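You operate a simulated robot arm through the tools that you are given. There is no shell and no other tool. Be economical: measure what you need, move in short steps, check, and stop when the job is done.

The job below is to be done with a simulated robot arm. You get a single attempt, and the scene is never put back.

Task
Bleed the filter, then pump it up to 1 bar.
Fine: port knob on FILTER, vent shut; pump with BLEED open till the sight glass clears, then shut it.

Only the result counts: the job must be done as asked and must still hold three seconds after the hand-in. Knocking over, shifting, dropping, spilling or breaking anything else fails it.

Robot
A 7-joint arm with a two-finger parallel gripper, fixed in place. Base frame: the origin is at the foot of the arm, x ahead of it, y to its left, z up. Readings come in m, rad, newtons and seconds.
Its first joint turns from -1.152 to 1.152 rad. Payload 2.5 kg.
The TCP is the grasp point between the finger pads, 0.023 m short of the fingertips. In the tool frame z runs along the fingers and y along their closing line. The gripper opens to 0.094 m. The fingers are 0.038 m wide and 0.01 m thick; the gripper's body (0.054 by 0.096 m) begins 0.039 m behind the TCP.
Orientation is told as [roll, pitch, yaw] about the base's x, y, z axes, in that order, counted from this pose: with the fingers straight down and closing along the base's y, the tool's x points along the base's -x, its y along +y and its z along -z.

Tools
- The arm moves only by the tool jog_arm. Its argument "series" is a list of rows, each a list of 6 numbers: the shift along the base's x, y, z in units of 30 mm (1.0 is 30 mm), then the turn, a rotation vector about the base's x, y, z in units of 5 degrees (1.0 is 5 degrees). In form: [[tx, ty, tz, wx, wy, wz], ...]. A call has 1 to 12 rows; each row shifts and turns the commanded pose from where the row before left it. "hand" is the gripper command, from -1 (fully open) to 1 (shut), values between in proportion, set as the call begins (left out, the last holds). A call with a number of a shift or a turn outside -1 to 1 is refused whole. Rows are played at 5 a second. More than 0.05 m and 0.15 rad between two rows, or a gripper value outside its range, and nothing of the call is played. A pose out of reach is approached as far as the arm can. The call stops where the force on the tool passes 40 N (or 10 N more than at its start, if that is more) or the arm is blocked; 0.2 s more then pass. Each finger travels about 0.108 m/s and halts on what it meets, pressing with about 40 N; the grip force reading is that of the motor and also rises with nothing between the fingers. The clock runs only during rows and for 0.2 s after the last one: add rows that do not move to give the fingers time. It gives the time, the measured TCP pose, the force on the tool (base axes), the opening and the grip force at its end, in the units of the frame above (readings bear some noise), and new pictures: "pictures" is both (left out), scene, wrist or none.
- Cameras (640 x 400 px; columns grow to the right, rows downward): "scene" is fixed at [0.1139, -0.4008, 0.5544]; the picture's right is [0.87, -0.49, 0.00], its down [-0.23, -0.41, -0.88] and it looks along [0.43, 0.77, -0.47] (base axes); focal length 323 px, centre (320, 200). "wrist" rides on the gripper at [0.086, 0.016, -0.074] in the tool frame; the picture's right is [-0.18, 0.98, 0.00], its down [-0.58, -0.11, -0.81] and it looks along [-0.79, -0.15, 0.59] (tool axes); focal length 243 px, centre (320, 200). There is no depth. A picture from a camera that has moved, and an enlarged one, comes with that camera's place and axes in the base frame and with its lens.
- inspect(camera, box): a new picture of the part [left, top, right, bottom] of that camera's present view, enlarged. The clock stands still meanwhile.
- close_job(): hands the job in; it is judged then, once.

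Go step by step. Nothing tells you positions but the pictures and the camera data: compare them with the known pose of the tool, close in by small moves and look again before you grip or let go. The budget is 120 turns and 170 pictures, counting those below and the enlarged ones. Unless the task says otherwise, let go and move clear before handing in, and close with one line.

The tools are called after ">>>" by a JSON object that holds its "method" and its "body". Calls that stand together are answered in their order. jog_arm: Moves the arm, as the interface text tells. Its arguments: {"type":"object","properties":{"series":{"type":"array","items":{"type":"array","items":{"type":"number"}}},"hand":{"type":"number"},"pictures":{"type":"string","enum":["both","scene","wrist","none"]}},"required":["series"]} The other tools are called the same way: inspect (camera, box) takes an enlarged picture of a part of a camera's view; close_job () hands the job in.

At the start:

```text
time: 0.0
eef_pos: [0.3992, -0.0862, 0.415]
orientation: [-0.001, 0.001, 0.0]
wrist_force: [-0.5, 0.6, -0.1]
grip_width: 0.094
grip_force: 0.1
```

scene: 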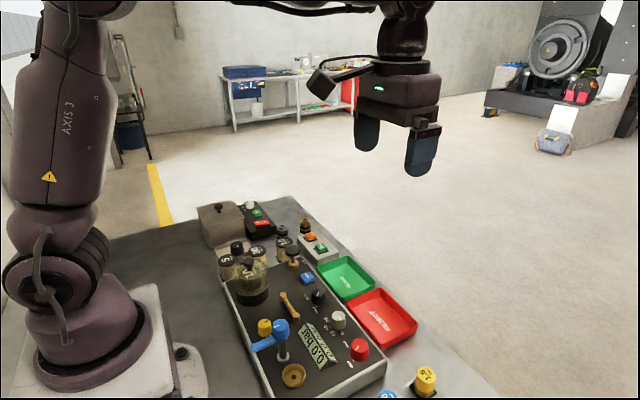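
wrist: 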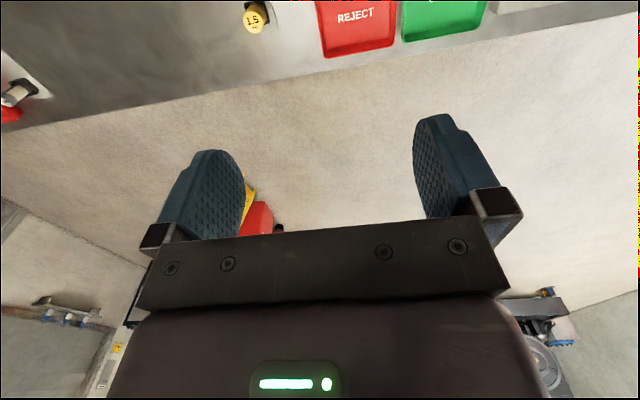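

I see a panel with several knobs, a lever and a display in the scene view. I'll enlarge it to identify the parts.

>>> {"method": "inspect", "body": {"camera": "scene", "box": [210, 230, 400, 400]}}

>>> {"method": "inspect", "body": {"camera": "scene", "box": [270, 270, 380, 350]}}

>>> {"method": "inspect", "body": {"camera": "scene", "box": [200, 190, 340, 300]}}

```text
2.35 times, centred on (305, 315) of scene
camera zoom: at [0.1139, -0.4008, 0.5544], right [0.87, -0.49, 0.0], down [-0.23, -0.41, -0.88], along [0.43, 0.77, -0.47], focal length 761 px, centre (355, -71)
```

zoom: 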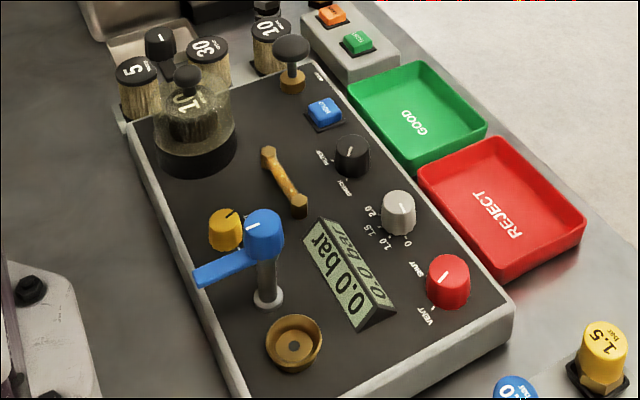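

```text
5.00 times, centred on (325, 310) of scene
camera zoom: at [0.1139, -0.4008, 0.5544], right [0.87, -0.49, 0.0], down [-0.23, -0.41, -0.88], along [0.43, 0.77, -0.47], focal length 1617 px, centre (295, -350)
```

zoom: 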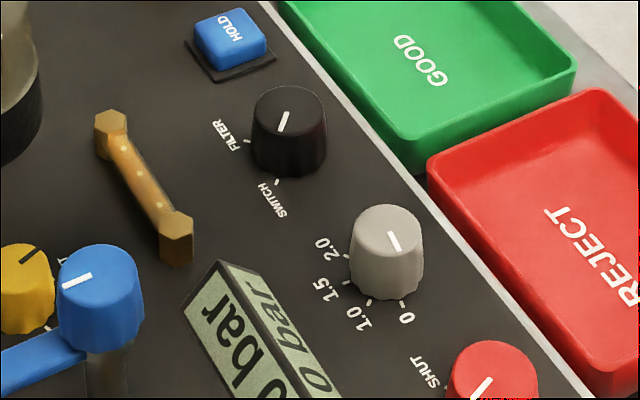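

```text
3.64 times, centred on (270, 245) of scene
camera zoom: at [0.1139, -0.4008, 0.5544], right [0.87, -0.49, 0.0], down [-0.23, -0.41, -0.88], along [0.43, 0.77, -0.47], focal length 1176 px, centre (502, 36)
```

zoom: 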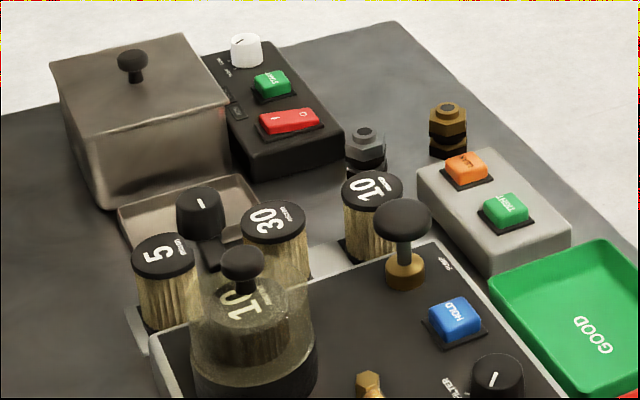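

The panel holds the pump mushroom, HOLD, port knob, relief knob, vent knob, a yellow knob near the blue lever and the sight-glass tube. I'll pull the arm back for a downward wrist view.

>>> {"method": "jog_arm", "body": {"series": [[-1, 0.4, -0.3, 0, 0, 0], [-1, 0.4, -0.3, 0, 0, 0], [-1, 0.4, -0.3, 0, 0, 0], [-1, 0.4, -0.3, 0, 0, 0], [-1, 0.4, -0.3, 0, 0, 0]]}}

>>> {"method": "inspect", "body": {"camera": "wrist", "box": [160, 0, 480, 200]}}

```text
time: 1.2
eef_pos: [0.2489, -0.0266, 0.3702]
orientation: [0.0, 0.0, 0.0]
wrist_force: [-0.1, -0.1, 0.3]
grip_width: 0.0941
grip_force: 0.0
camera wrist: at [0.1624, -0.0111, 0.4441], right [0.18, 0.98, 0.0], down [0.58, -0.11, 0.81], along [0.79, -0.15, -0.59], focal length 243 px, centre (320, 200)
```

scene: 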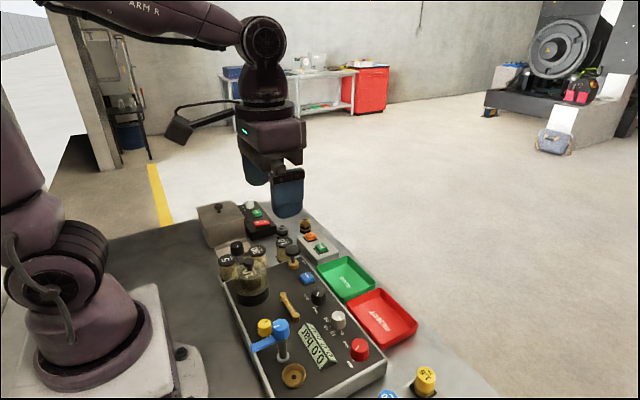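
wrist: 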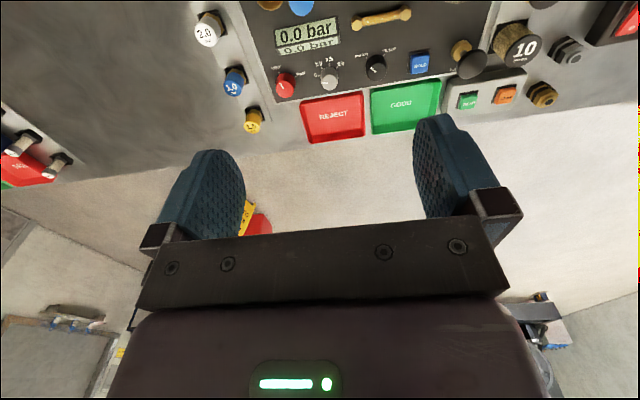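

```text
2.00 times, centred on (320, 100) of wrist
camera zoom: at [0.1624, -0.0111, 0.4441], right [0.18, 0.98, 0.0], down [0.58, -0.11, 0.81], along [0.79, -0.15, -0.59], focal length 485 px, centre (320, 400)
```

zoom: 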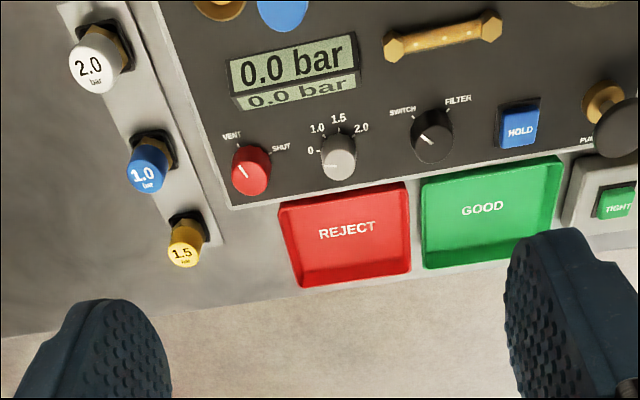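

The vent points to VENT, the port to SWITCH, the grey knob to 0. I'll zoom for labels.

>>> {"method": "inspect", "body": {"camera": "wrist", "box": [260, 40, 400, 110]}}

>>> {"method": "jog_arm", "body": {"series": [[-0.4, 0, 0, 0, 1, 0], [-0.4, 0, 0, 0, 1, 0], [-0.4, 0, 0, 0, 1, 0], [-0.4, 0, 0, 0, 1, 0]], "pictures": "wrist"}}

```text
4.57 times, centred on (330, 75) of wrist
camera zoom: at [0.1624, -0.0111, 0.4441], right [0.18, 0.98, 0.0], down [0.58, -0.11, 0.81], along [0.79, -0.15, -0.59], focal length 1109 px, centre (274, 771)
```

zoom: 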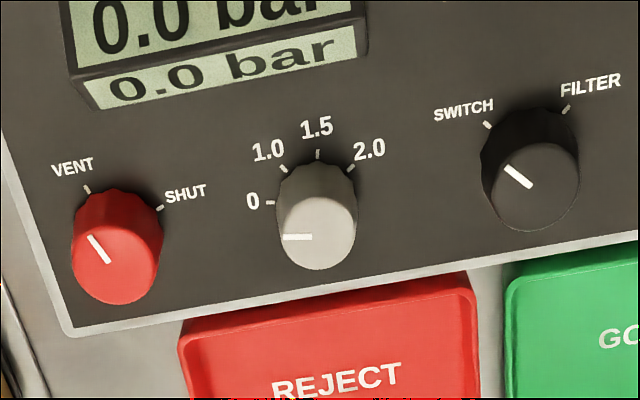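

```text
time: 2.2
eef_pos: [0.2006, -0.026, 0.3711]
orientation: [0.001, 0.351, -0.002]
wrist_force: [0.0, -0.1, -0.9]
grip_width: 0.0942
grip_force: 0.1
camera wrist: at [0.1451, -0.011, 0.4699], right [0.17, 0.98, -0.06], down [0.82, -0.11, 0.56], along [0.54, -0.15, -0.83], focal length 243 px, centre (320, 200)
```

wrist: 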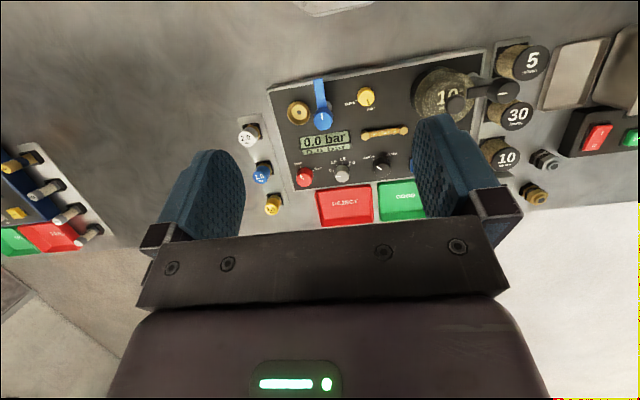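

>>> {"method": "inspect", "body": {"camera": "wrist", "box": [275, 65, 415, 155]}}

>>> {"method": "inspect", "body": {"camera": "wrist", "box": [400, 40, 540, 130]}}

```text
4.44 times, centred on (345, 110) of wrist
camera zoom: at [0.1451, -0.011, 0.4699], right [0.17, 0.98, -0.06], down [0.82, -0.11, 0.56], along [0.54, -0.15, -0.83], focal length 1078 px, centre (209, 600)
```

zoom: 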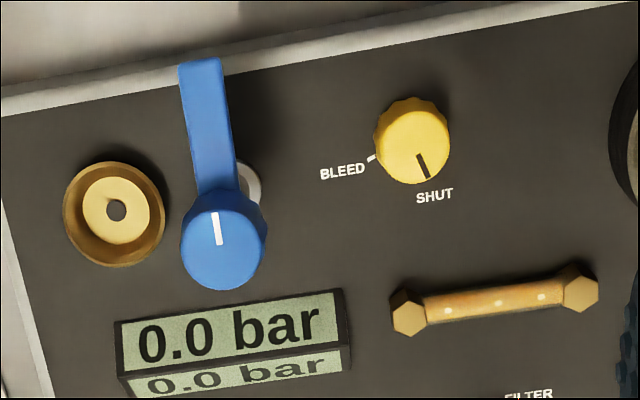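

```text
4.44 times, centred on (470, 85) of wrist
camera zoom: at [0.1451, -0.011, 0.4699], right [0.17, 0.98, -0.06], down [0.82, -0.11, 0.56], along [0.54, -0.15, -0.83], focal length 1078 px, centre (-347, 711)
```

zoom: 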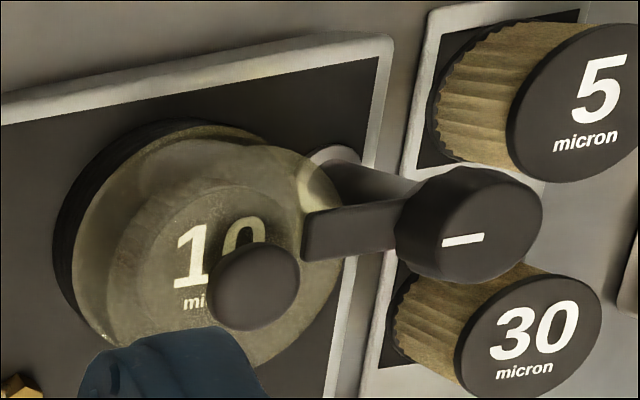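

Yellow is BLEED (now SHUT); the port knob is near (0.355, 0.038). I move above it with 45° yaw so I can turn it clockwise by 90°.

>>> {"method": "jog_arm", "body": {"series": [[0.86, 0.36, -0.9, 0, -1, 0], [0.86, 0.36, -0.9, 0, -1, 0], [0.86, 0.36, -0.9, 0, -1, 0], [0.86, 0.36, -0.9, 0, -1, 0], [0.86, 0.36, -0.9, 0, 0, 1], [0.86, 0.36, -0.9, 0, 0, 1], [0, 0, 0, 0, 0, 1], [0, 0, 0, 0, 0, 1], [0, 0, 0, 0, 0, 1], [0, 0, 0, 0, 0, 1], [0, 0, 0, 0, 0, 1], [0, 0, 0, 0, 0, 1]], "hand": -0.06}}

>>> {"method": "inspect", "body": {"camera": "scene", "box": [240, 200, 400, 300]}}

```text
time: 4.8
eef_pos: [0.3562, 0.0387, 0.2105]
orientation: [0.0, 0.0, 0.701]
wrist_force: [0.2, -0.1, 0.0]
grip_width: 0.0498
grip_force: 0.0
camera wrist: at [0.2794, -0.0058, 0.2831], right [-0.49, 0.87, 0.0], down [0.52, 0.29, 0.81], along [0.7, 0.4, -0.59], focal length 243 px, centre (320, 200)
```

scene: 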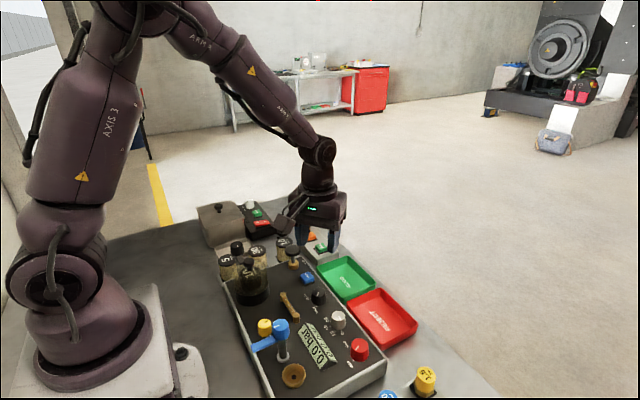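
wrist: 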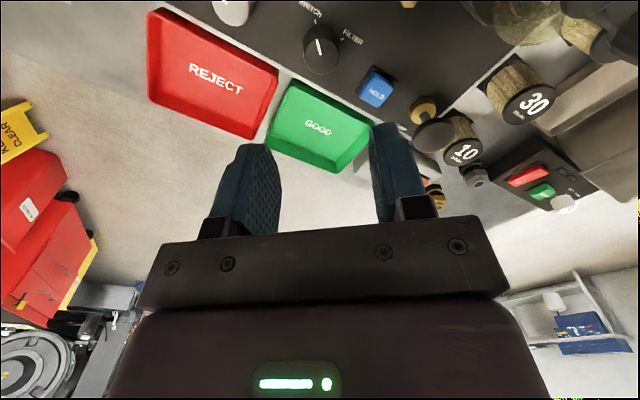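

```text
4.00 times, centred on (320, 250) of scene
camera zoom: at [0.1139, -0.4008, 0.5544], right [0.87, -0.49, 0.0], down [-0.23, -0.41, -0.88], along [0.43, 0.77, -0.47], focal length 1294 px, centre (320, 0)
```

zoom: 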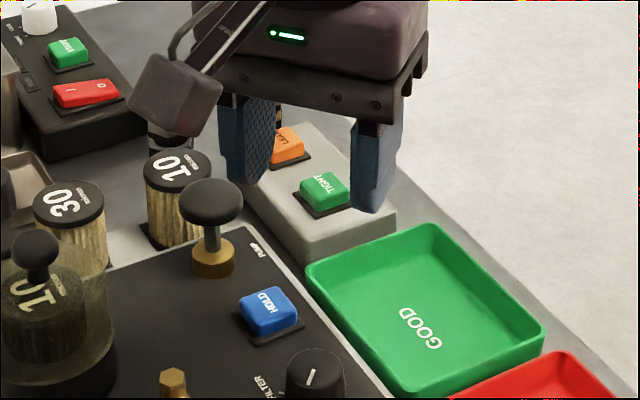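

Views agree the port knob top is at about (0.354, 0.037, 0.071). Descending partway to check the alignment.

>>> {"method": "jog_arm", "body": {"series": [[0, 0, -1, 0, 0, 0.5], [0, 0, -1, 0, 0, 0.5], [0, 0, -1, 0, 0, 0]]}}

>>> {"method": "inspect", "body": {"camera": "scene", "box": [260, 240, 388, 320]}}

```text
time: 5.6
eef_pos: [0.3561, 0.0371, 0.1203]
orientation: [0.0, 0.0, 0.788]
wrist_force: [0.1, -0.5, -0.8]
grip_width: 0.0497
grip_force: 0.0
camera wrist: at [0.283, -0.0127, 0.1937], right [-0.57, 0.82, 0.0], down [0.49, 0.33, 0.81], along [0.67, 0.46, -0.59], focal length 243 px, centre (320, 200)
```

scene: 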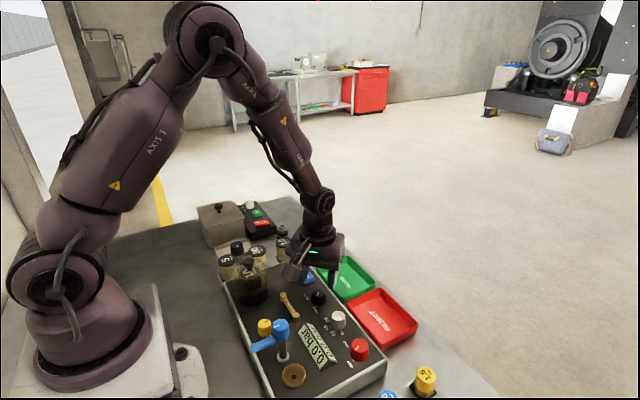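
wrist: 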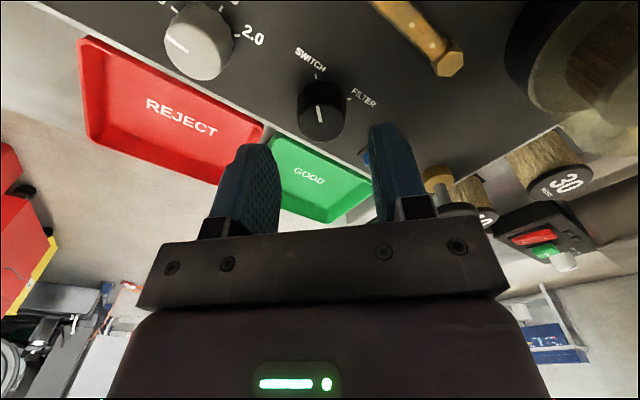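

```text
5.00 times, centred on (324, 280) of scene
camera zoom: at [0.1139, -0.4008, 0.5544], right [0.87, -0.49, 0.0], down [-0.23, -0.41, -0.88], along [0.43, 0.77, -0.47], focal length 1617 px, centre (300, -200)
```

zoom: 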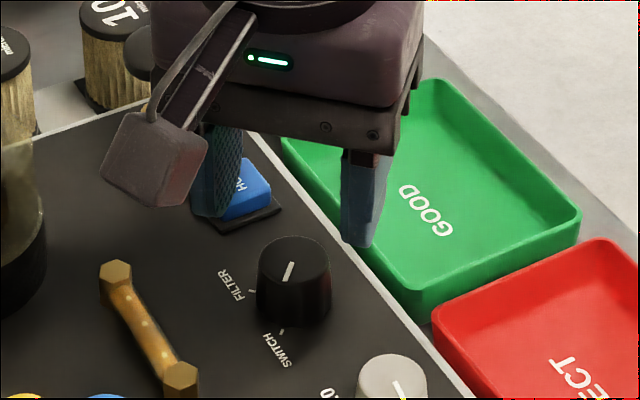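

Alignment matches prediction. Descend to TCP z≈0.078 and close on the knob.

>>> {"method": "jog_arm", "body": {"series": [[-0.03, 0, -0.5, 0, 0, 0], [-0.03, 0, -0.5, 0, 0, 0], [0, 0, -0.4, 0, 0, 0]]}}

>>> {"method": "inspect", "body": {"camera": "scene", "box": [270, 250, 366, 310]}}

```text
time: 6.4
eef_pos: [0.354, 0.0379, 0.079]
orientation: [0.0, 0.0, 0.785]
wrist_force: [-0.9, 0.3, -0.5]
grip_width: 0.0499
grip_force: 0.1
camera wrist: at [0.2809, -0.0111, 0.1513], right [-0.56, 0.83, 0.0], down [0.49, 0.33, 0.81], along [0.67, 0.46, -0.59], focal length 243 px, centre (320, 200)
```

scene: 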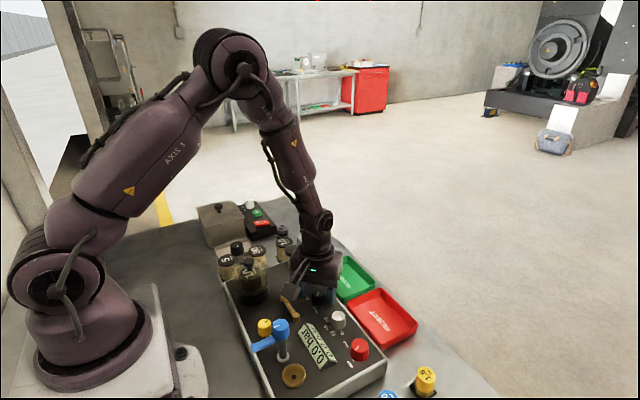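
wrist: 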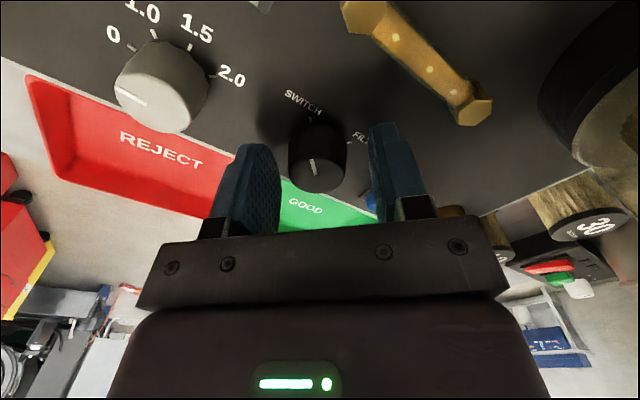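

```text
6.67 times, centred on (318, 280) of scene
camera zoom: at [0.1139, -0.4008, 0.5544], right [0.87, -0.49, 0.0], down [-0.23, -0.41, -0.88], along [0.43, 0.77, -0.47], focal length 2156 px, centre (333, -333)
```

zoom: 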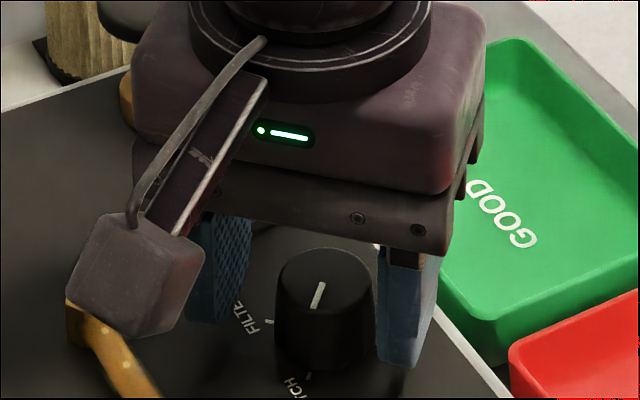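

The knob sits centred between the fingers. Close on it.

>>> {"method": "jog_arm", "body": {"series": [[0, 0, 0, 0, 0, 0], [0, 0, 0, 0, 0, 0]], "hand": 1, "pictures": "wrist"}}

```text
time: 7.0
eef_pos: [0.3557, 0.0373, 0.0781]
orientation: [-0.005, -0.004, 0.781]
wrist_force: [17.8, -13.7, -14.3]
grip_width: 0.0301
grip_force: 45.5
camera wrist: at [0.2821, -0.0125, 0.1514], right [-0.56, 0.83, 0.0], down [0.49, 0.33, 0.81], along [0.67, 0.45, -0.59], focal length 243 px, centre (320, 200)
```

wrist: 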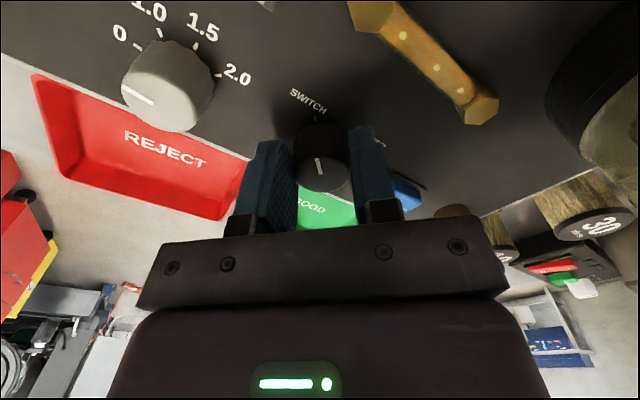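

Sideways force shows the knob is slightly to +x,-y of the tool; nudging to relieve it.

>>> {"method": "jog_arm", "body": {"series": [[0.08, -0.08, 0, 0, 0, 0], [0, 0, 0, 0, 0, 0]], "pictures": "none"}}

```text
time: 7.6
eef_pos: [0.3568, 0.0383, 0.0789]
orientation: [0.001, 0.004, 0.786]
wrist_force: [-2.8, -3.9, 14.6]
grip_width: 0.0304
grip_force: 45.3
```

Centred. Now turn clockwise in steps.

>>> {"method": "jog_arm", "body": {"series": [[0, 0, 0, 0, 0, -1], [0, 0, 0, 0, 0, -1], [0, 0, 0, 0, 0, -1], [0, 0, 0, 0, 0, -1], [0, 0, 0, 0, 0, -1], [0, 0, 0, 0, 0, -1], [0, 0, 0, 0, 0, -1], [0, 0, 0, 0, 0, -1], [0, 0, 0, 0, 0, -1]]}}

```text
time: 8.2
eef_pos: [0.3563, 0.0384, 0.0788]
orientation: [0.004, 0.004, 0.621]
wrist_force: [-1.3, 0.6, 2.1]
grip_width: 0.0302
grip_force: 45.2
stopped in row 3: the force on the tool passed its limit (the readings are from after the stop); the commanded pose is now the measured one
camera wrist: at [0.2755, 0.0002, 0.152], right [-0.42, 0.91, 0.0], down [0.54, 0.25, 0.8], along [0.73, 0.34, -0.59], focal length 243 px, centre (320, 200)
```

scene: 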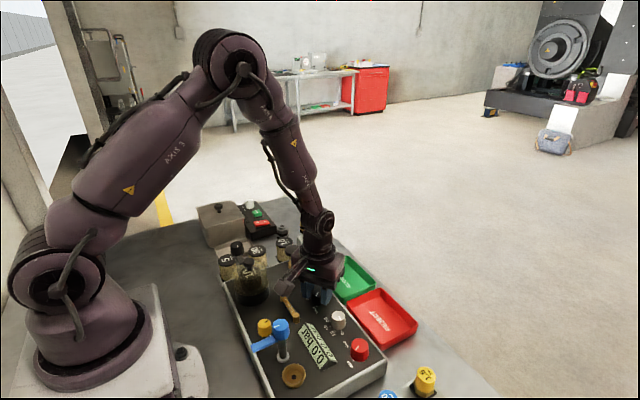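
wrist: 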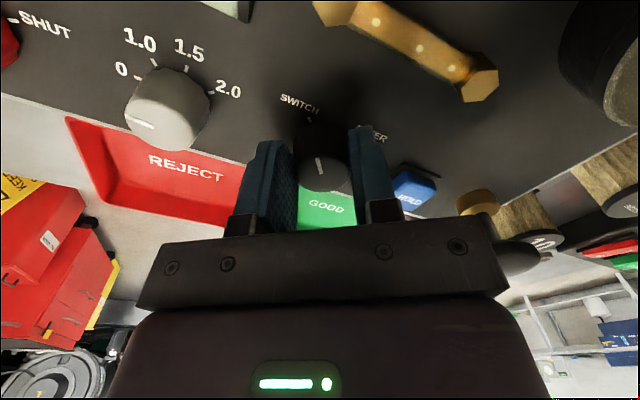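

The knob turned along about 9° before a force trip, now relaxed. Continuing in finer steps.

>>> {"method": "jog_arm", "body": {"series": [[0, 0, 0, 0, 0, -0.6], [0, 0, 0, 0, 0, -0.6], [0, 0, 0, 0, 0, -0.6], [0, 0, 0, 0, 0, -0.6], [0, 0, 0, 0, 0, -0.6], [0, 0, 0, 0, 0, -0.6], [0, 0, 0, 0, 0, -0.6], [0, 0, 0, 0, 0, -0.6], [0, 0, 0, 0, 0, -0.6], [0, 0, 0, 0, 0, -0.6], [0, 0, 0, 0, 0, -0.6]], "pictures": "wrist"}}

```text
time: 10.6
eef_pos: [0.3546, 0.0413, 0.0775]
orientation: [0.009, 0.006, 0.049]
wrist_force: [-18.8, 23.5, 17.8]
grip_width: 0.0303
grip_force: 45.1
camera wrist: at [0.2673, 0.0517, 0.1522], right [0.14, 0.99, 0.01], down [0.59, -0.09, 0.8], along [0.8, -0.1, -0.6], focal length 243 px, centre (320, 200)
```

wrist: 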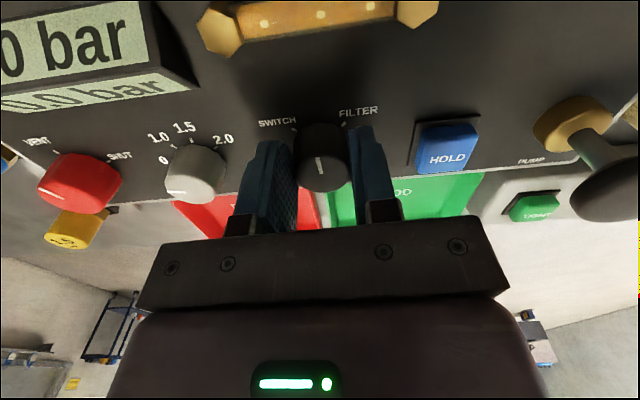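

The knob follows (now mid-way). A little sideways load has built up; relieve it and continue.

>>> {"method": "jog_arm", "body": {"series": [[-0.05, 0.09, 0, 0, 0, 0], [0, 0, 0, 0, 0, 0]], "pictures": "none"}}

>>> {"method": "jog_arm", "body": {"series": [[0, 0, 0, 0, 0, -0.6], [0, 0, 0, 0, 0, -0.6], [0, 0, 0, 0, 0, -0.6], [0, 0, 0, 0, 0, -0.6], [0, 0, 0, 0, 0, -0.6], [0, 0, 0, 0, 0, -0.6], [0, 0, 0, 0, 0, -0.6], [0, 0, 0, 0, 0, -0.6]], "pictures": "wrist"}}

```text
time: 11.2
eef_pos: [0.3553, 0.0413, 0.0785]
orientation: [0.007, 0.004, 0.047]
wrist_force: [1.4, 14.5, -14.4]
grip_width: 0.03
grip_force: 45.1
```

```text
time: 13.0
eef_pos: [0.3546, 0.0435, 0.0792]
orientation: [0.009, 0.001, -0.371]
wrist_force: [12.3, 24.1, -8.5]
grip_width: 0.03
grip_force: 45.0
camera wrist: at [0.2792, 0.0885, 0.1528], right [0.53, 0.85, 0.01], down [0.5, -0.32, 0.8], along [0.69, -0.42, -0.59], focal length 243 px, centre (320, 200)
```

wrist: 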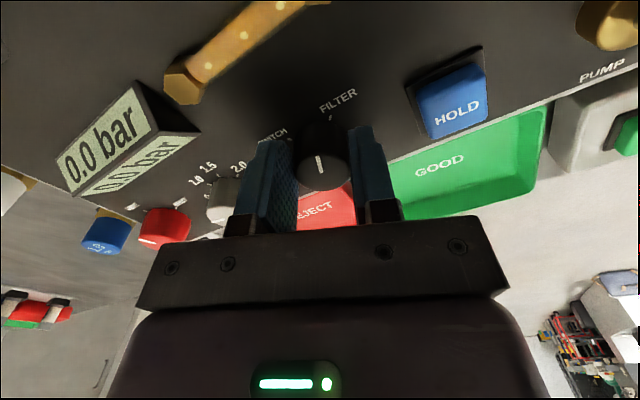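

Turned ~66°; pointer nears FILTER. Relieve and continue.

>>> {"method": "jog_arm", "body": {"series": [[0.03, 0.09, 0, 0, 0, 0], [0, 0, 0, 0, 0, -0.6], [0, 0, 0, 0, 0, -0.6], [0, 0, 0, 0, 0, -0.6], [0, 0, 0, 0, 0, -0.6], [0, 0, 0, 0, 0, -0.6], [0, 0, 0, 0, 0, -0.6]], "pictures": "wrist"}}

>>> {"method": "inspect", "body": {"camera": "wrist", "box": [240, 80, 400, 180]}}

```text
time: 14.6
eef_pos: [0.3548, 0.046, 0.0785]
orientation: [0.008, 0.003, -0.688]
wrist_force: [4.4, 18.7, 25.1]
grip_width: 0.03
grip_force: 44.7
camera wrist: at [0.2981, 0.1112, 0.1528], right [0.77, 0.64, 0.01], down [0.38, -0.46, 0.8], along [0.52, -0.61, -0.59], focal length 243 px, centre (320, 200)
```

wrist: 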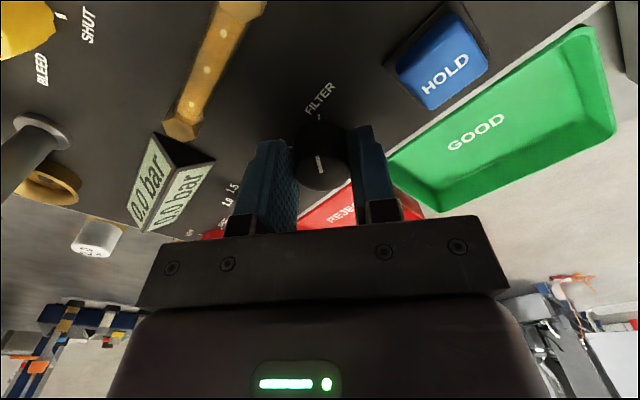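

```text
4.00 times, centred on (320, 130) of wrist
camera zoom: at [0.2981, 0.1112, 0.1528], right [0.77, 0.64, 0.01], down [0.38, -0.46, 0.8], along [0.52, -0.61, -0.59], focal length 970 px, centre (320, 480)
```

zoom: 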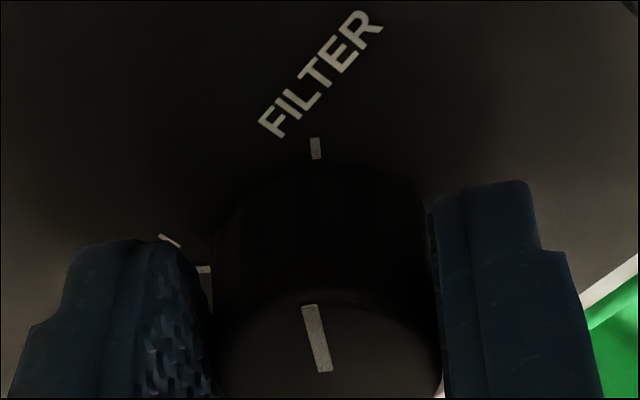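

Nearly aligned; a few degrees more, then release and rise to inspect.

>>> {"method": "jog_arm", "body": {"series": [[0.02, 0.05, 0, 0, 0, -0.5], [0, 0, 0, 0, 0, -0.5], [0, 0, 0, 0, 0, 0]], "pictures": "none"}}

>>> {"method": "jog_arm", "body": {"series": [[0, 0, 0, 0, 0, 0], [0, 0, 0, 0, 0, 0]], "hand": -0.06, "pictures": "none"}}

>>> {"method": "jog_arm", "body": {"series": [[0, 0, 0.7, 0, 0, 0], [0, 0, 1, 0, 0, 1], [0, 0, 1, 0, 0, 1], [0, 0, 1, 0, 0, 1], [0, 0, 0, 0, 0, 1], [0, 0, 0, 0, 0, 1], [0, 0, 0, 0, 0, 1], [0, 0, 0, 0, 0, 1], [0, 0, 0, 0, 0, 1]], "pictures": "wrist"}}

>>> {"method": "inspect", "body": {"camera": "wrist", "box": [160, 0, 400, 150]}}

```text
time: 15.4
eef_pos: [0.3561, 0.0453, 0.0787]
orientation: [0.007, 0.002, -0.775]
wrist_force: [3.1, 18.3, 25.1]
grip_width: 0.0301
grip_force: 44.9
```

```text
time: 16.0
eef_pos: [0.3544, 0.0441, 0.0782]
orientation: [0.002, 0.002, -0.777]
wrist_force: [0.2, 0.2, -0.8]
grip_width: 0.0499
grip_force: 0.1
```

```text
time: 18.0
eef_pos: [0.3547, 0.0463, 0.1897]
orientation: [0.004, 0.004, -0.073]
wrist_force: [0.0, -1.6, 0.3]
grip_width: 0.0495
grip_force: 0.0
camera wrist: at [0.2695, 0.0666, 0.2631], right [0.26, 0.97, 0.0], down [0.57, -0.16, 0.8], along [0.78, -0.2, -0.59], focal length 243 px, centre (320, 200)
```

wrist: 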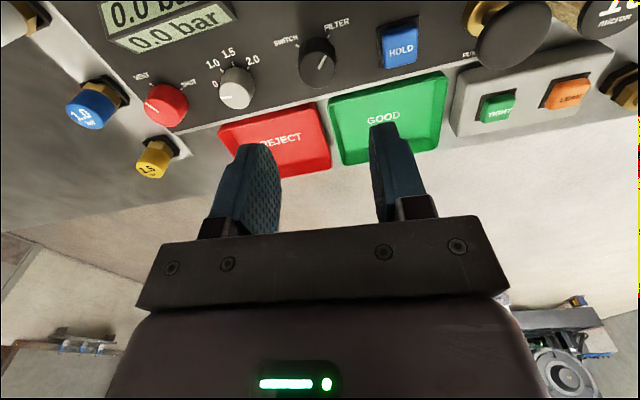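

```text
2.67 times, centred on (280, 75) of wrist
camera zoom: at [0.2695, 0.0666, 0.2631], right [0.26, 0.97, 0.0], down [0.57, -0.16, 0.8], along [0.78, -0.2, -0.59], focal length 647 px, centre (427, 533)
```

zoom: 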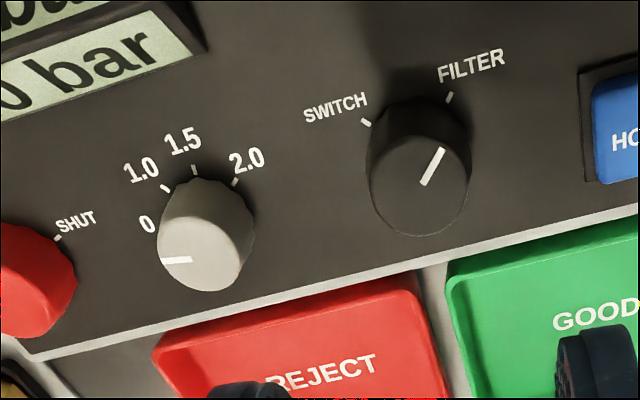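

Port is on FILTER. Next, the red vent knob at about (0.357, -0.099).

>>> {"method": "jog_arm", "body": {"series": [[0.01, -0.69, 0, 0, 0, 0.97], [0.01, -0.69, 0, 0, 0, 0.97], [0.01, -0.69, 0, 0, 0, 0.97], [0.01, -0.69, -0.4, 0, 0, 0.97], [0.01, -0.69, -0.5, 0, 0, 0.97], [0.01, -0.69, -0.5, 0, 0, 0.97], [0.01, -0.69, -0.6, 0, 0, 0.97]], "hand": 0.085}}

>>> {"method": "inspect", "body": {"camera": "scene", "box": [290, 290, 418, 370]}}

```text
time: 19.6
eef_pos: [0.356, -0.0996, 0.1299]
orientation: [0.004, 0.001, 0.519]
wrist_force: [0.7, 0.6, -0.4]
grip_width: 0.043
grip_force: 0.1
camera wrist: at [0.2724, -0.1297, 0.2034], right [-0.33, 0.94, 0.0], down [0.56, 0.19, 0.8], along [0.76, 0.26, -0.59], focal length 243 px, centre (320, 200)
```

scene: 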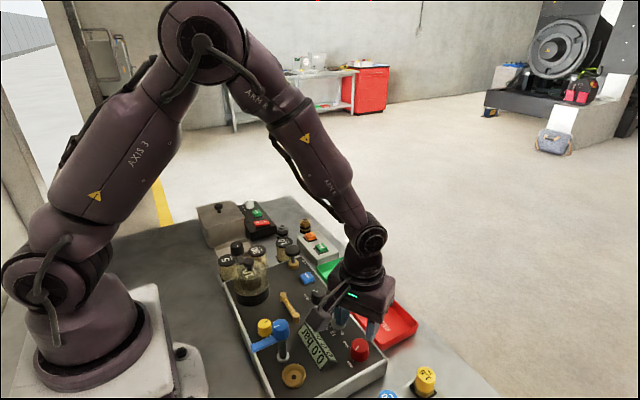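
wrist: 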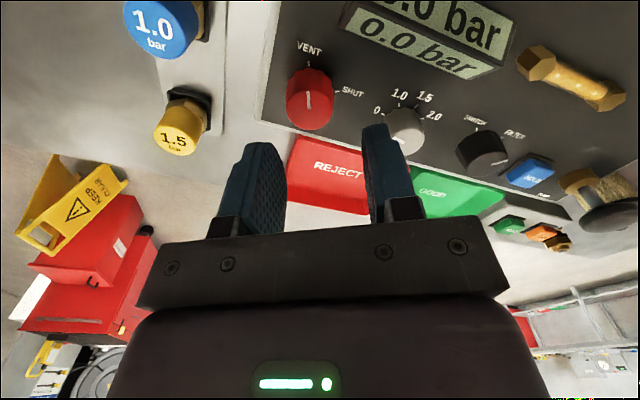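

```text
5.00 times, centred on (354, 330) of scene
camera zoom: at [0.1139, -0.4008, 0.5544], right [0.87, -0.49, 0.0], down [-0.23, -0.41, -0.88], along [0.43, 0.77, -0.47], focal length 1617 px, centre (150, -450)
```

zoom: 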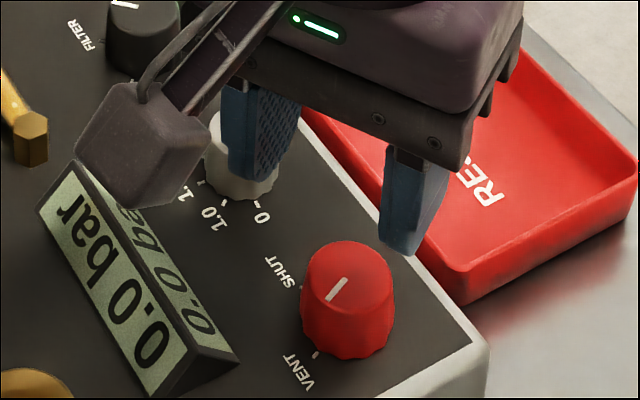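

Red knob at about (0.358, -0.102). Descend around it.

>>> {"method": "jog_arm", "body": {"series": [[0.07, -0.08, -0.6, 0, 0, 0], [0, 0, -0.6, 0, 0, 0], [0, 0, -0.5, 0, 0, 0]]}}

>>> {"method": "inspect", "body": {"camera": "scene", "box": [290, 300, 418, 380]}}

```text
time: 20.4
eef_pos: [0.3586, -0.1024, 0.0785]
orientation: [0.003, 0.001, 0.518]
wrist_force: [-0.4, 0.6, -0.7]
grip_width: 0.0431
grip_force: 0.0
camera wrist: at [0.2756, -0.1327, 0.1522], right [-0.32, 0.95, 0.0], down [0.56, 0.19, 0.8], along [0.76, 0.26, -0.59], focal length 243 px, centre (320, 200)
```

scene: 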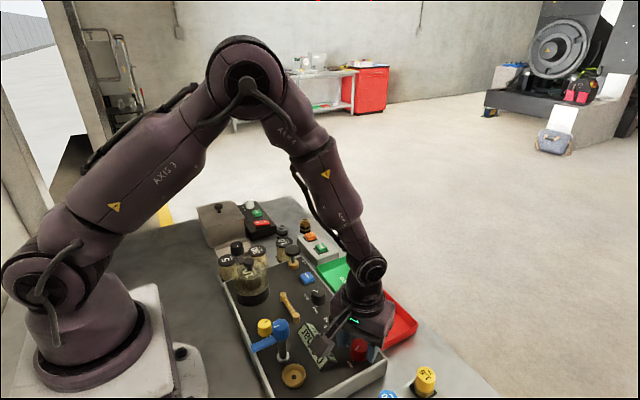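
wrist: 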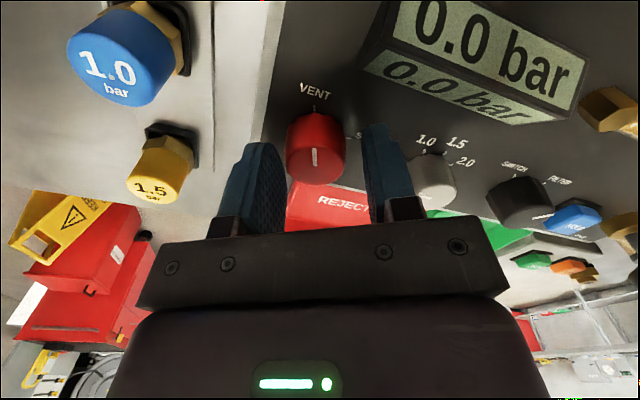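

```text
5.00 times, centred on (354, 340) of scene
camera zoom: at [0.1139, -0.4008, 0.5544], right [0.87, -0.49, 0.0], down [-0.23, -0.41, -0.88], along [0.43, 0.77, -0.47], focal length 1617 px, centre (150, -500)
```

zoom: 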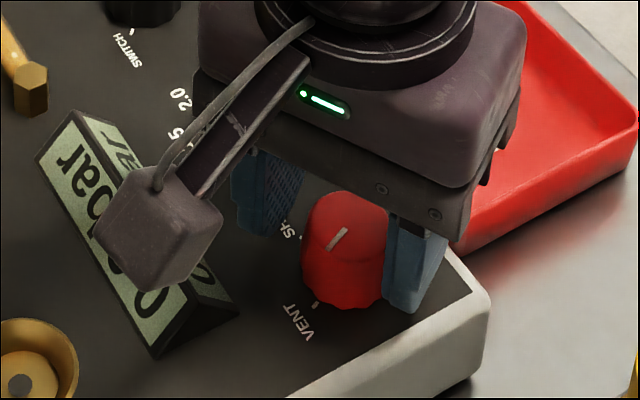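

Small lateral correction, then grip the red knob.

>>> {"method": "jog_arm", "body": {"series": [[0.0, -0.08, 0, 0, 0, 0], [0, 0, 0, 0, 0, 0]], "pictures": "none"}}

>>> {"method": "jog_arm", "body": {"series": [[0, 0, 0, 0, 0, 0], [0, 0, 0, 0, 0, 0]], "hand": 1, "pictures": "wrist"}}

```text
time: 21.0
eef_pos: [0.3594, -0.1037, 0.0785]
orientation: [0.003, 0.004, 0.516]
wrist_force: [0.2, 0.4, 0.7]
grip_width: 0.0432
grip_force: 0.0
```

```text
time: 21.6
eef_pos: [0.3597, -0.1064, 0.0791]
orientation: [0.003, 0.003, 0.514]
wrist_force: [5.2, -5.7, -6.3]
grip_width: 0.0302
grip_force: 44.7
camera wrist: at [0.2759, -0.135, 0.1518], right [-0.32, 0.95, 0.0], down [0.56, 0.19, 0.8], along [0.76, 0.26, -0.59], focal length 243 px, centre (320, 200)
```

wrist: 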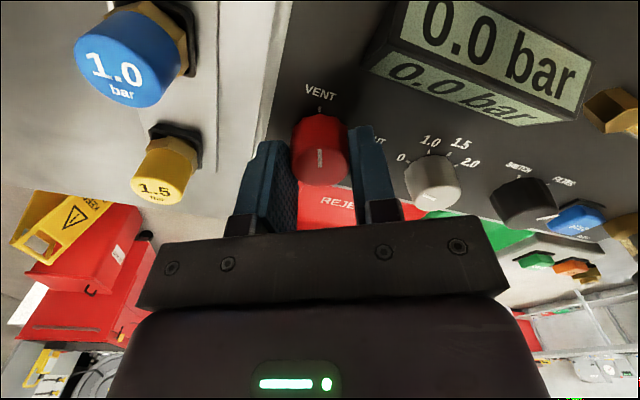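

Gripped with low side load. Turn clockwise.

>>> {"method": "jog_arm", "body": {"series": [[0.02, -0.04, 0, 0, 0, -0.6], [0, 0, 0, 0, 0, -0.7], [0, 0, 0, 0, 0, -0.7], [0, 0, 0, 0, 0, -0.7], [0, 0, 0, 0, 0, -0.7], [0, 0, 0, 0, 0, -0.7], [0, 0, 0, 0, 0, -0.7], [0, 0, 0, 0, 0, -0.7], [0, 0, 0, 0, 0, -0.7], [0, 0, 0, 0, 0, -0.7]], "pictures": "wrist"}}

```text
time: 23.8
eef_pos: [0.3599, -0.1047, 0.079]
orientation: [0.006, 0.004, -0.088]
wrist_force: [-10.7, 5.5, 6.7]
grip_width: 0.03
grip_force: 45.0
camera wrist: at [0.2745, -0.083, 0.1522], right [0.27, 0.96, 0.0], down [0.57, -0.16, 0.8], along [0.77, -0.21, -0.6], focal length 243 px, centre (320, 200)
```

wrist: 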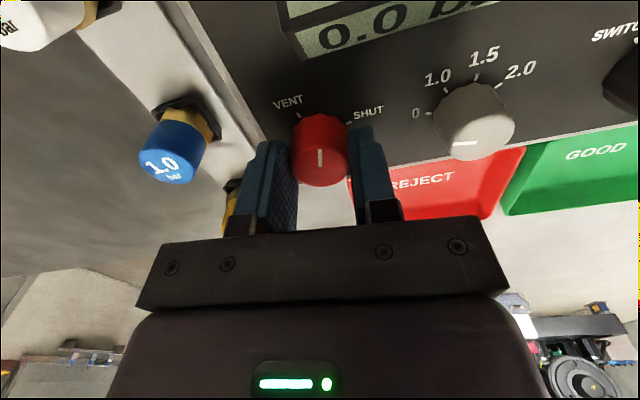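

Well centred, continue.

>>> {"method": "jog_arm", "body": {"series": [[0, 0, 0, 0, 0, -0.7], [0, 0, 0, 0, 0, -0.7], [0, 0, 0, 0, 0, -0.7], [0, 0, 0, 0, 0, -0.7], [0, 0, 0, 0, 0, -0.7], [0, 0, 0, 0, 0, -0.7], [0, 0, 0, 0, 0, -0.7], [0, 0, 0, 0, 0, -0.7], [0, 0, 0, 0, 0, -0.7], [0, 0, 0, 0, 0, -0.7], [0, 0, 0, 0, 0, -0.7], [0, 0, 0, 0, 0, -0.7]], "pictures": "wrist"}}

>>> {"method": "inspect", "body": {"camera": "wrist", "box": [240, 80, 400, 180]}}

```text
time: 26.1
eef_pos: [0.3593, -0.1056, 0.0778]
orientation: [0.002, 0.008, -0.688]
wrist_force: [-2.4, 2.4, 3.4]
grip_width: 0.0302
grip_force: 45.0
stopped in row 11: the force on the tool passed its limit (the readings are from after the stop); the commanded pose is now the measured one
camera wrist: at [0.3029, -0.0391, 0.1523], right [0.77, 0.64, 0.0], down [0.38, -0.46, 0.8], along [0.52, -0.61, -0.6], focal length 243 px, centre (320, 200)
```

wrist: 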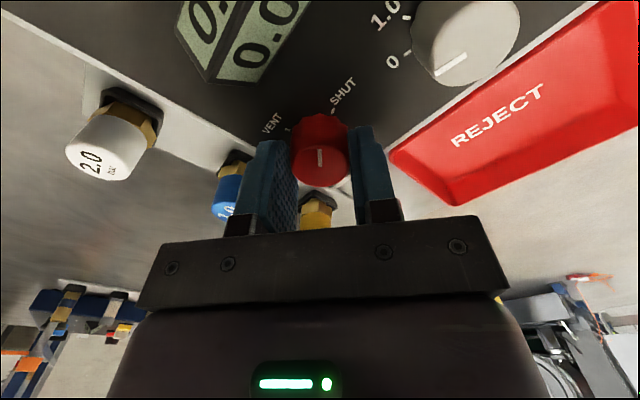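

```text
4.00 times, centred on (320, 130) of wrist
camera zoom: at [0.3029, -0.0391, 0.1523], right [0.77, 0.64, 0.0], down [0.38, -0.46, 0.8], along [0.52, -0.61, -0.6], focal length 970 px, centre (320, 480)
```

zoom: 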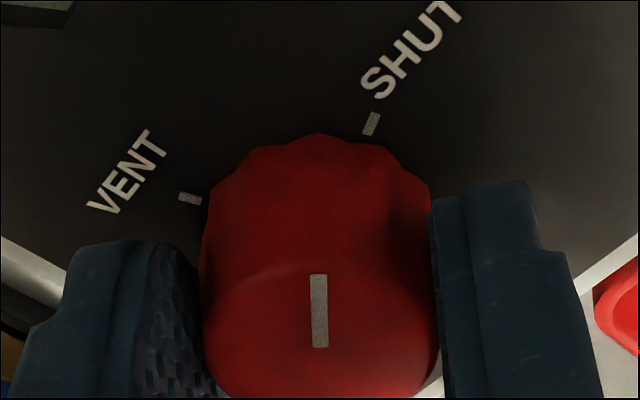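

About 20° remain. The trip relaxed by itself; continue in fine steps.

>>> {"method": "jog_arm", "body": {"series": [[0, 0, 0, 0, 0, -0.6], [0, 0, 0, 0, 0, -0.6], [0, 0, 0, 0, 0, -0.6], [0, 0, 0, 0, 0, -0.6], [0, 0, 0, 0, 0, -0.6], [0, 0, 0, 0, 0, -0.6], [0, 0, 0, 0, 0, -0.6]], "pictures": "wrist"}}

>>> {"method": "inspect", "body": {"camera": "wrist", "box": [240, 80, 400, 180]}}

```text
time: 27.6
eef_pos: [0.3597, -0.105, 0.0772]
orientation: [0.003, 0.008, -1.057]
wrist_force: [-5.5, 4.5, 13.6]
grip_width: 0.0302
grip_force: 45.3
camera wrist: at [0.3308, -0.0233, 0.1523], right [0.95, 0.32, 0.0], down [0.19, -0.57, 0.8], along [0.26, -0.76, -0.6], focal length 243 px, centre (320, 200)
```

wrist: 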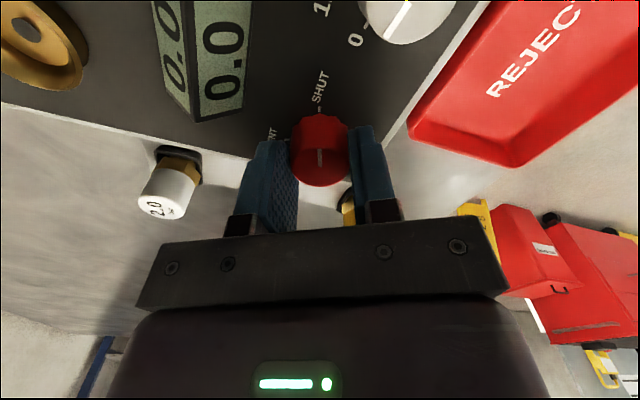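

```text
4.00 times, centred on (320, 130) of wrist
camera zoom: at [0.3308, -0.0233, 0.1523], right [0.95, 0.32, 0.0], down [0.19, -0.57, 0.8], along [0.26, -0.76, -0.6], focal length 970 px, centre (320, 480)
```

zoom: 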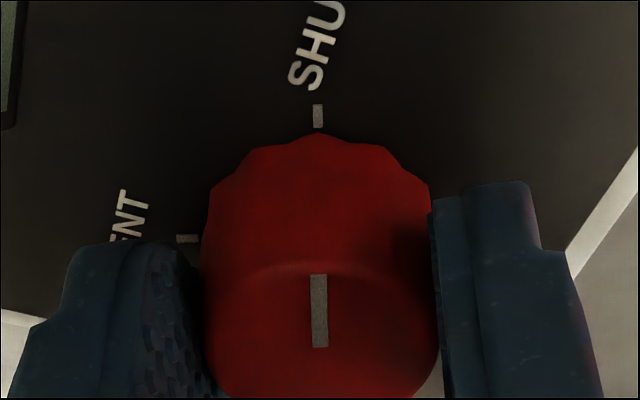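

Vent points at SHUT. Release, rise and rotate back, then view the yellow BLEED knob.

>>> {"method": "jog_arm", "body": {"series": [[0, 0, 0, 0, 0, 0], [0, 0, 0, 0, 0, 0]], "hand": 0.0, "pictures": "none"}}

>>> {"method": "jog_arm", "body": {"series": [[0, 0, 1, 0, 0, 0], [0, 0, 1, 0, 0, 1], [-0.3, 0.3, 1, 0, 0, 1], [-0.3, 0.3, 1, 0, 0, 1], [-0.3, 0.3, 0.7, 0, 0, 1], [-0.3, 0.3, 0.5, 0, 0, 1], [-0.3, 0.3, 0, 0, 0, 1], [-0.3, 0.3, 0, 0, 0, 1], [-0.3, 0.3, 0, 0, 0, 1], [-0.3, 0.3, 0, 0, 0, 1], [-0.3, 0.3, 0, 0, 0, 1], [-0.3, 0.2, 0, 0, 0, 1]], "pictures": "wrist"}}

>>> {"method": "inspect", "body": {"camera": "wrist", "box": [160, 0, 400, 150]}}

```text
time: 28.2
eef_pos: [0.3593, -0.1053, 0.0774]
orientation: [0.004, 0.008, -1.056]
wrist_force: [0.3, -0.4, -1.3]
grip_width: 0.0472
grip_force: 0.0
```

```text
time: 30.9
eef_pos: [0.2695, -0.0192, 0.2337]
orientation: [0.004, 0.008, -0.095]
wrist_force: [0.8, 0.0, 0.3]
grip_width: 0.0469
grip_force: 0.0
camera wrist: at [0.1852, 0.0049, 0.3081], right [0.28, 0.96, 0.0], down [0.57, -0.17, 0.8], along [0.77, -0.22, -0.6], focal length 243 px, centre (320, 200)
```

wrist: 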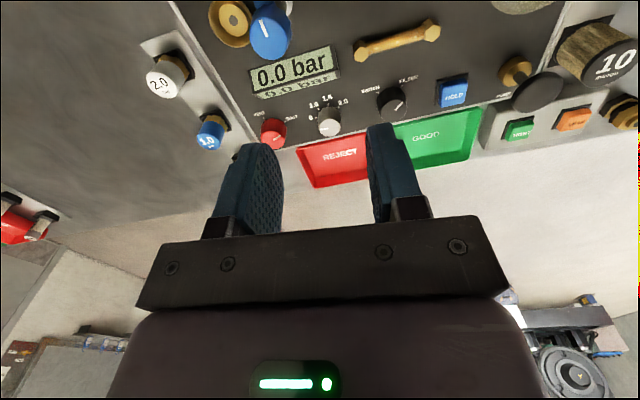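

```text
2.67 times, centred on (280, 75) of wrist
camera zoom: at [0.1852, 0.0049, 0.3081], right [0.28, 0.96, 0.0], down [0.57, -0.17, 0.8], along [0.77, -0.22, -0.6], focal length 647 px, centre (427, 533)
```

zoom: 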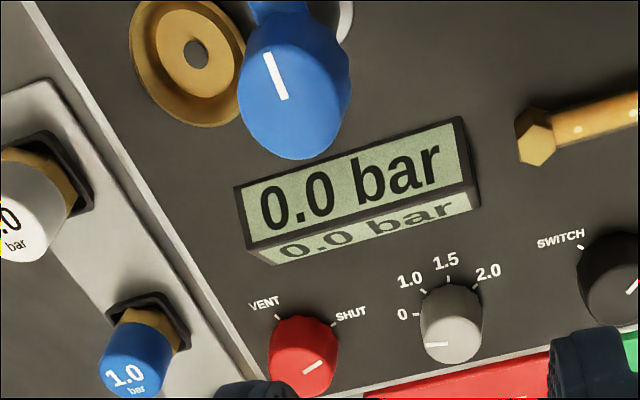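

Vent confirmed SHUT. The blue post beside the yellow knob is tall (top z≈0.125), so I'll approach yellow with ~100° yaw and a small tilt to keep palm and camera clear.

>>> {"method": "jog_arm", "body": {"series": [[-0.1, 0.11, 0, 0, 0, 1], [-0.1, 0.11, 0, 0, 0, 1], [-0.1, 0.11, 0, 0, 0, 1], [-0.1, 0.11, 0, 0, 0, 1], [-0.1, 0.11, 0, 0, 0, 1], [-0.1, 0.11, 0, 0, 0, 1], [-0.1, 0.11, 0, 0, 0, 1], [-0.1, 0.11, 0, 0, 0, 1], [-0.1, 0.11, 0, 0, 0, 1], [-0.1, 0.11, 0, 0, 0, 1], [-0.1, 0.11, 0, 0, 0, 1], [-0.1, 0.11, 0, 0, 0, 1]], "pictures": "none"}}

>>> {"method": "jog_arm", "body": {"series": [[0, 0, 0, 0, 0, 1], [0, 0, 0, 0, 0, 1], [0, 0, 0, 0, 0, 1], [0, 0, 0, 0, 0, 1], [0, 0, 0, 0, 0, 1], [0, 0, 0, 0, 0, 1], [0, 0, 0, 0, 0, 1], [0, 0, 0, 0, 0, 1], [0, 0, 0, 0, 0, 1], [0, 0, 0, -0.98, -0.17, 0], [0, 0, 0, -0.98, -0.17, 0], [0, 0, 0, -0.4, -0.07, 0]]}}

```text
time: 33.5
eef_pos: [0.2339, 0.0218, 0.2337]
orientation: [0.001, 0.006, 0.954]
wrist_force: [-0.1, -0.5, -0.8]
grip_width: 0.0471
grip_force: 0.1
```

```text
time: 36.0
eef_pos: [0.2334, 0.0216, 0.2346]
orientation: [0.002, 0.218, 1.738]
wrist_force: [0.6, 0.7, 0.3]
grip_width: 0.0469
grip_force: 0.1
camera wrist: at [0.2286, -0.0489, 0.3246], right [-1.0, 0.01, -0.04], down [-0.01, 0.75, 0.66], along [0.04, 0.66, -0.75], focal length 243 px, centre (320, 200)
```

scene: 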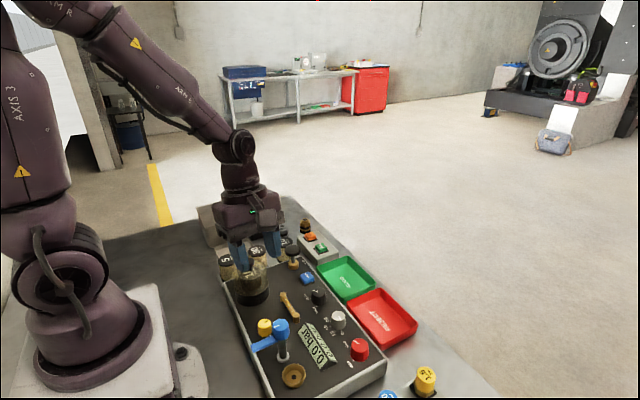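
wrist: 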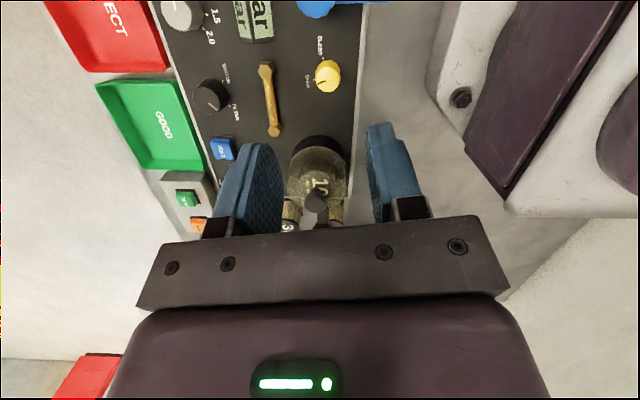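

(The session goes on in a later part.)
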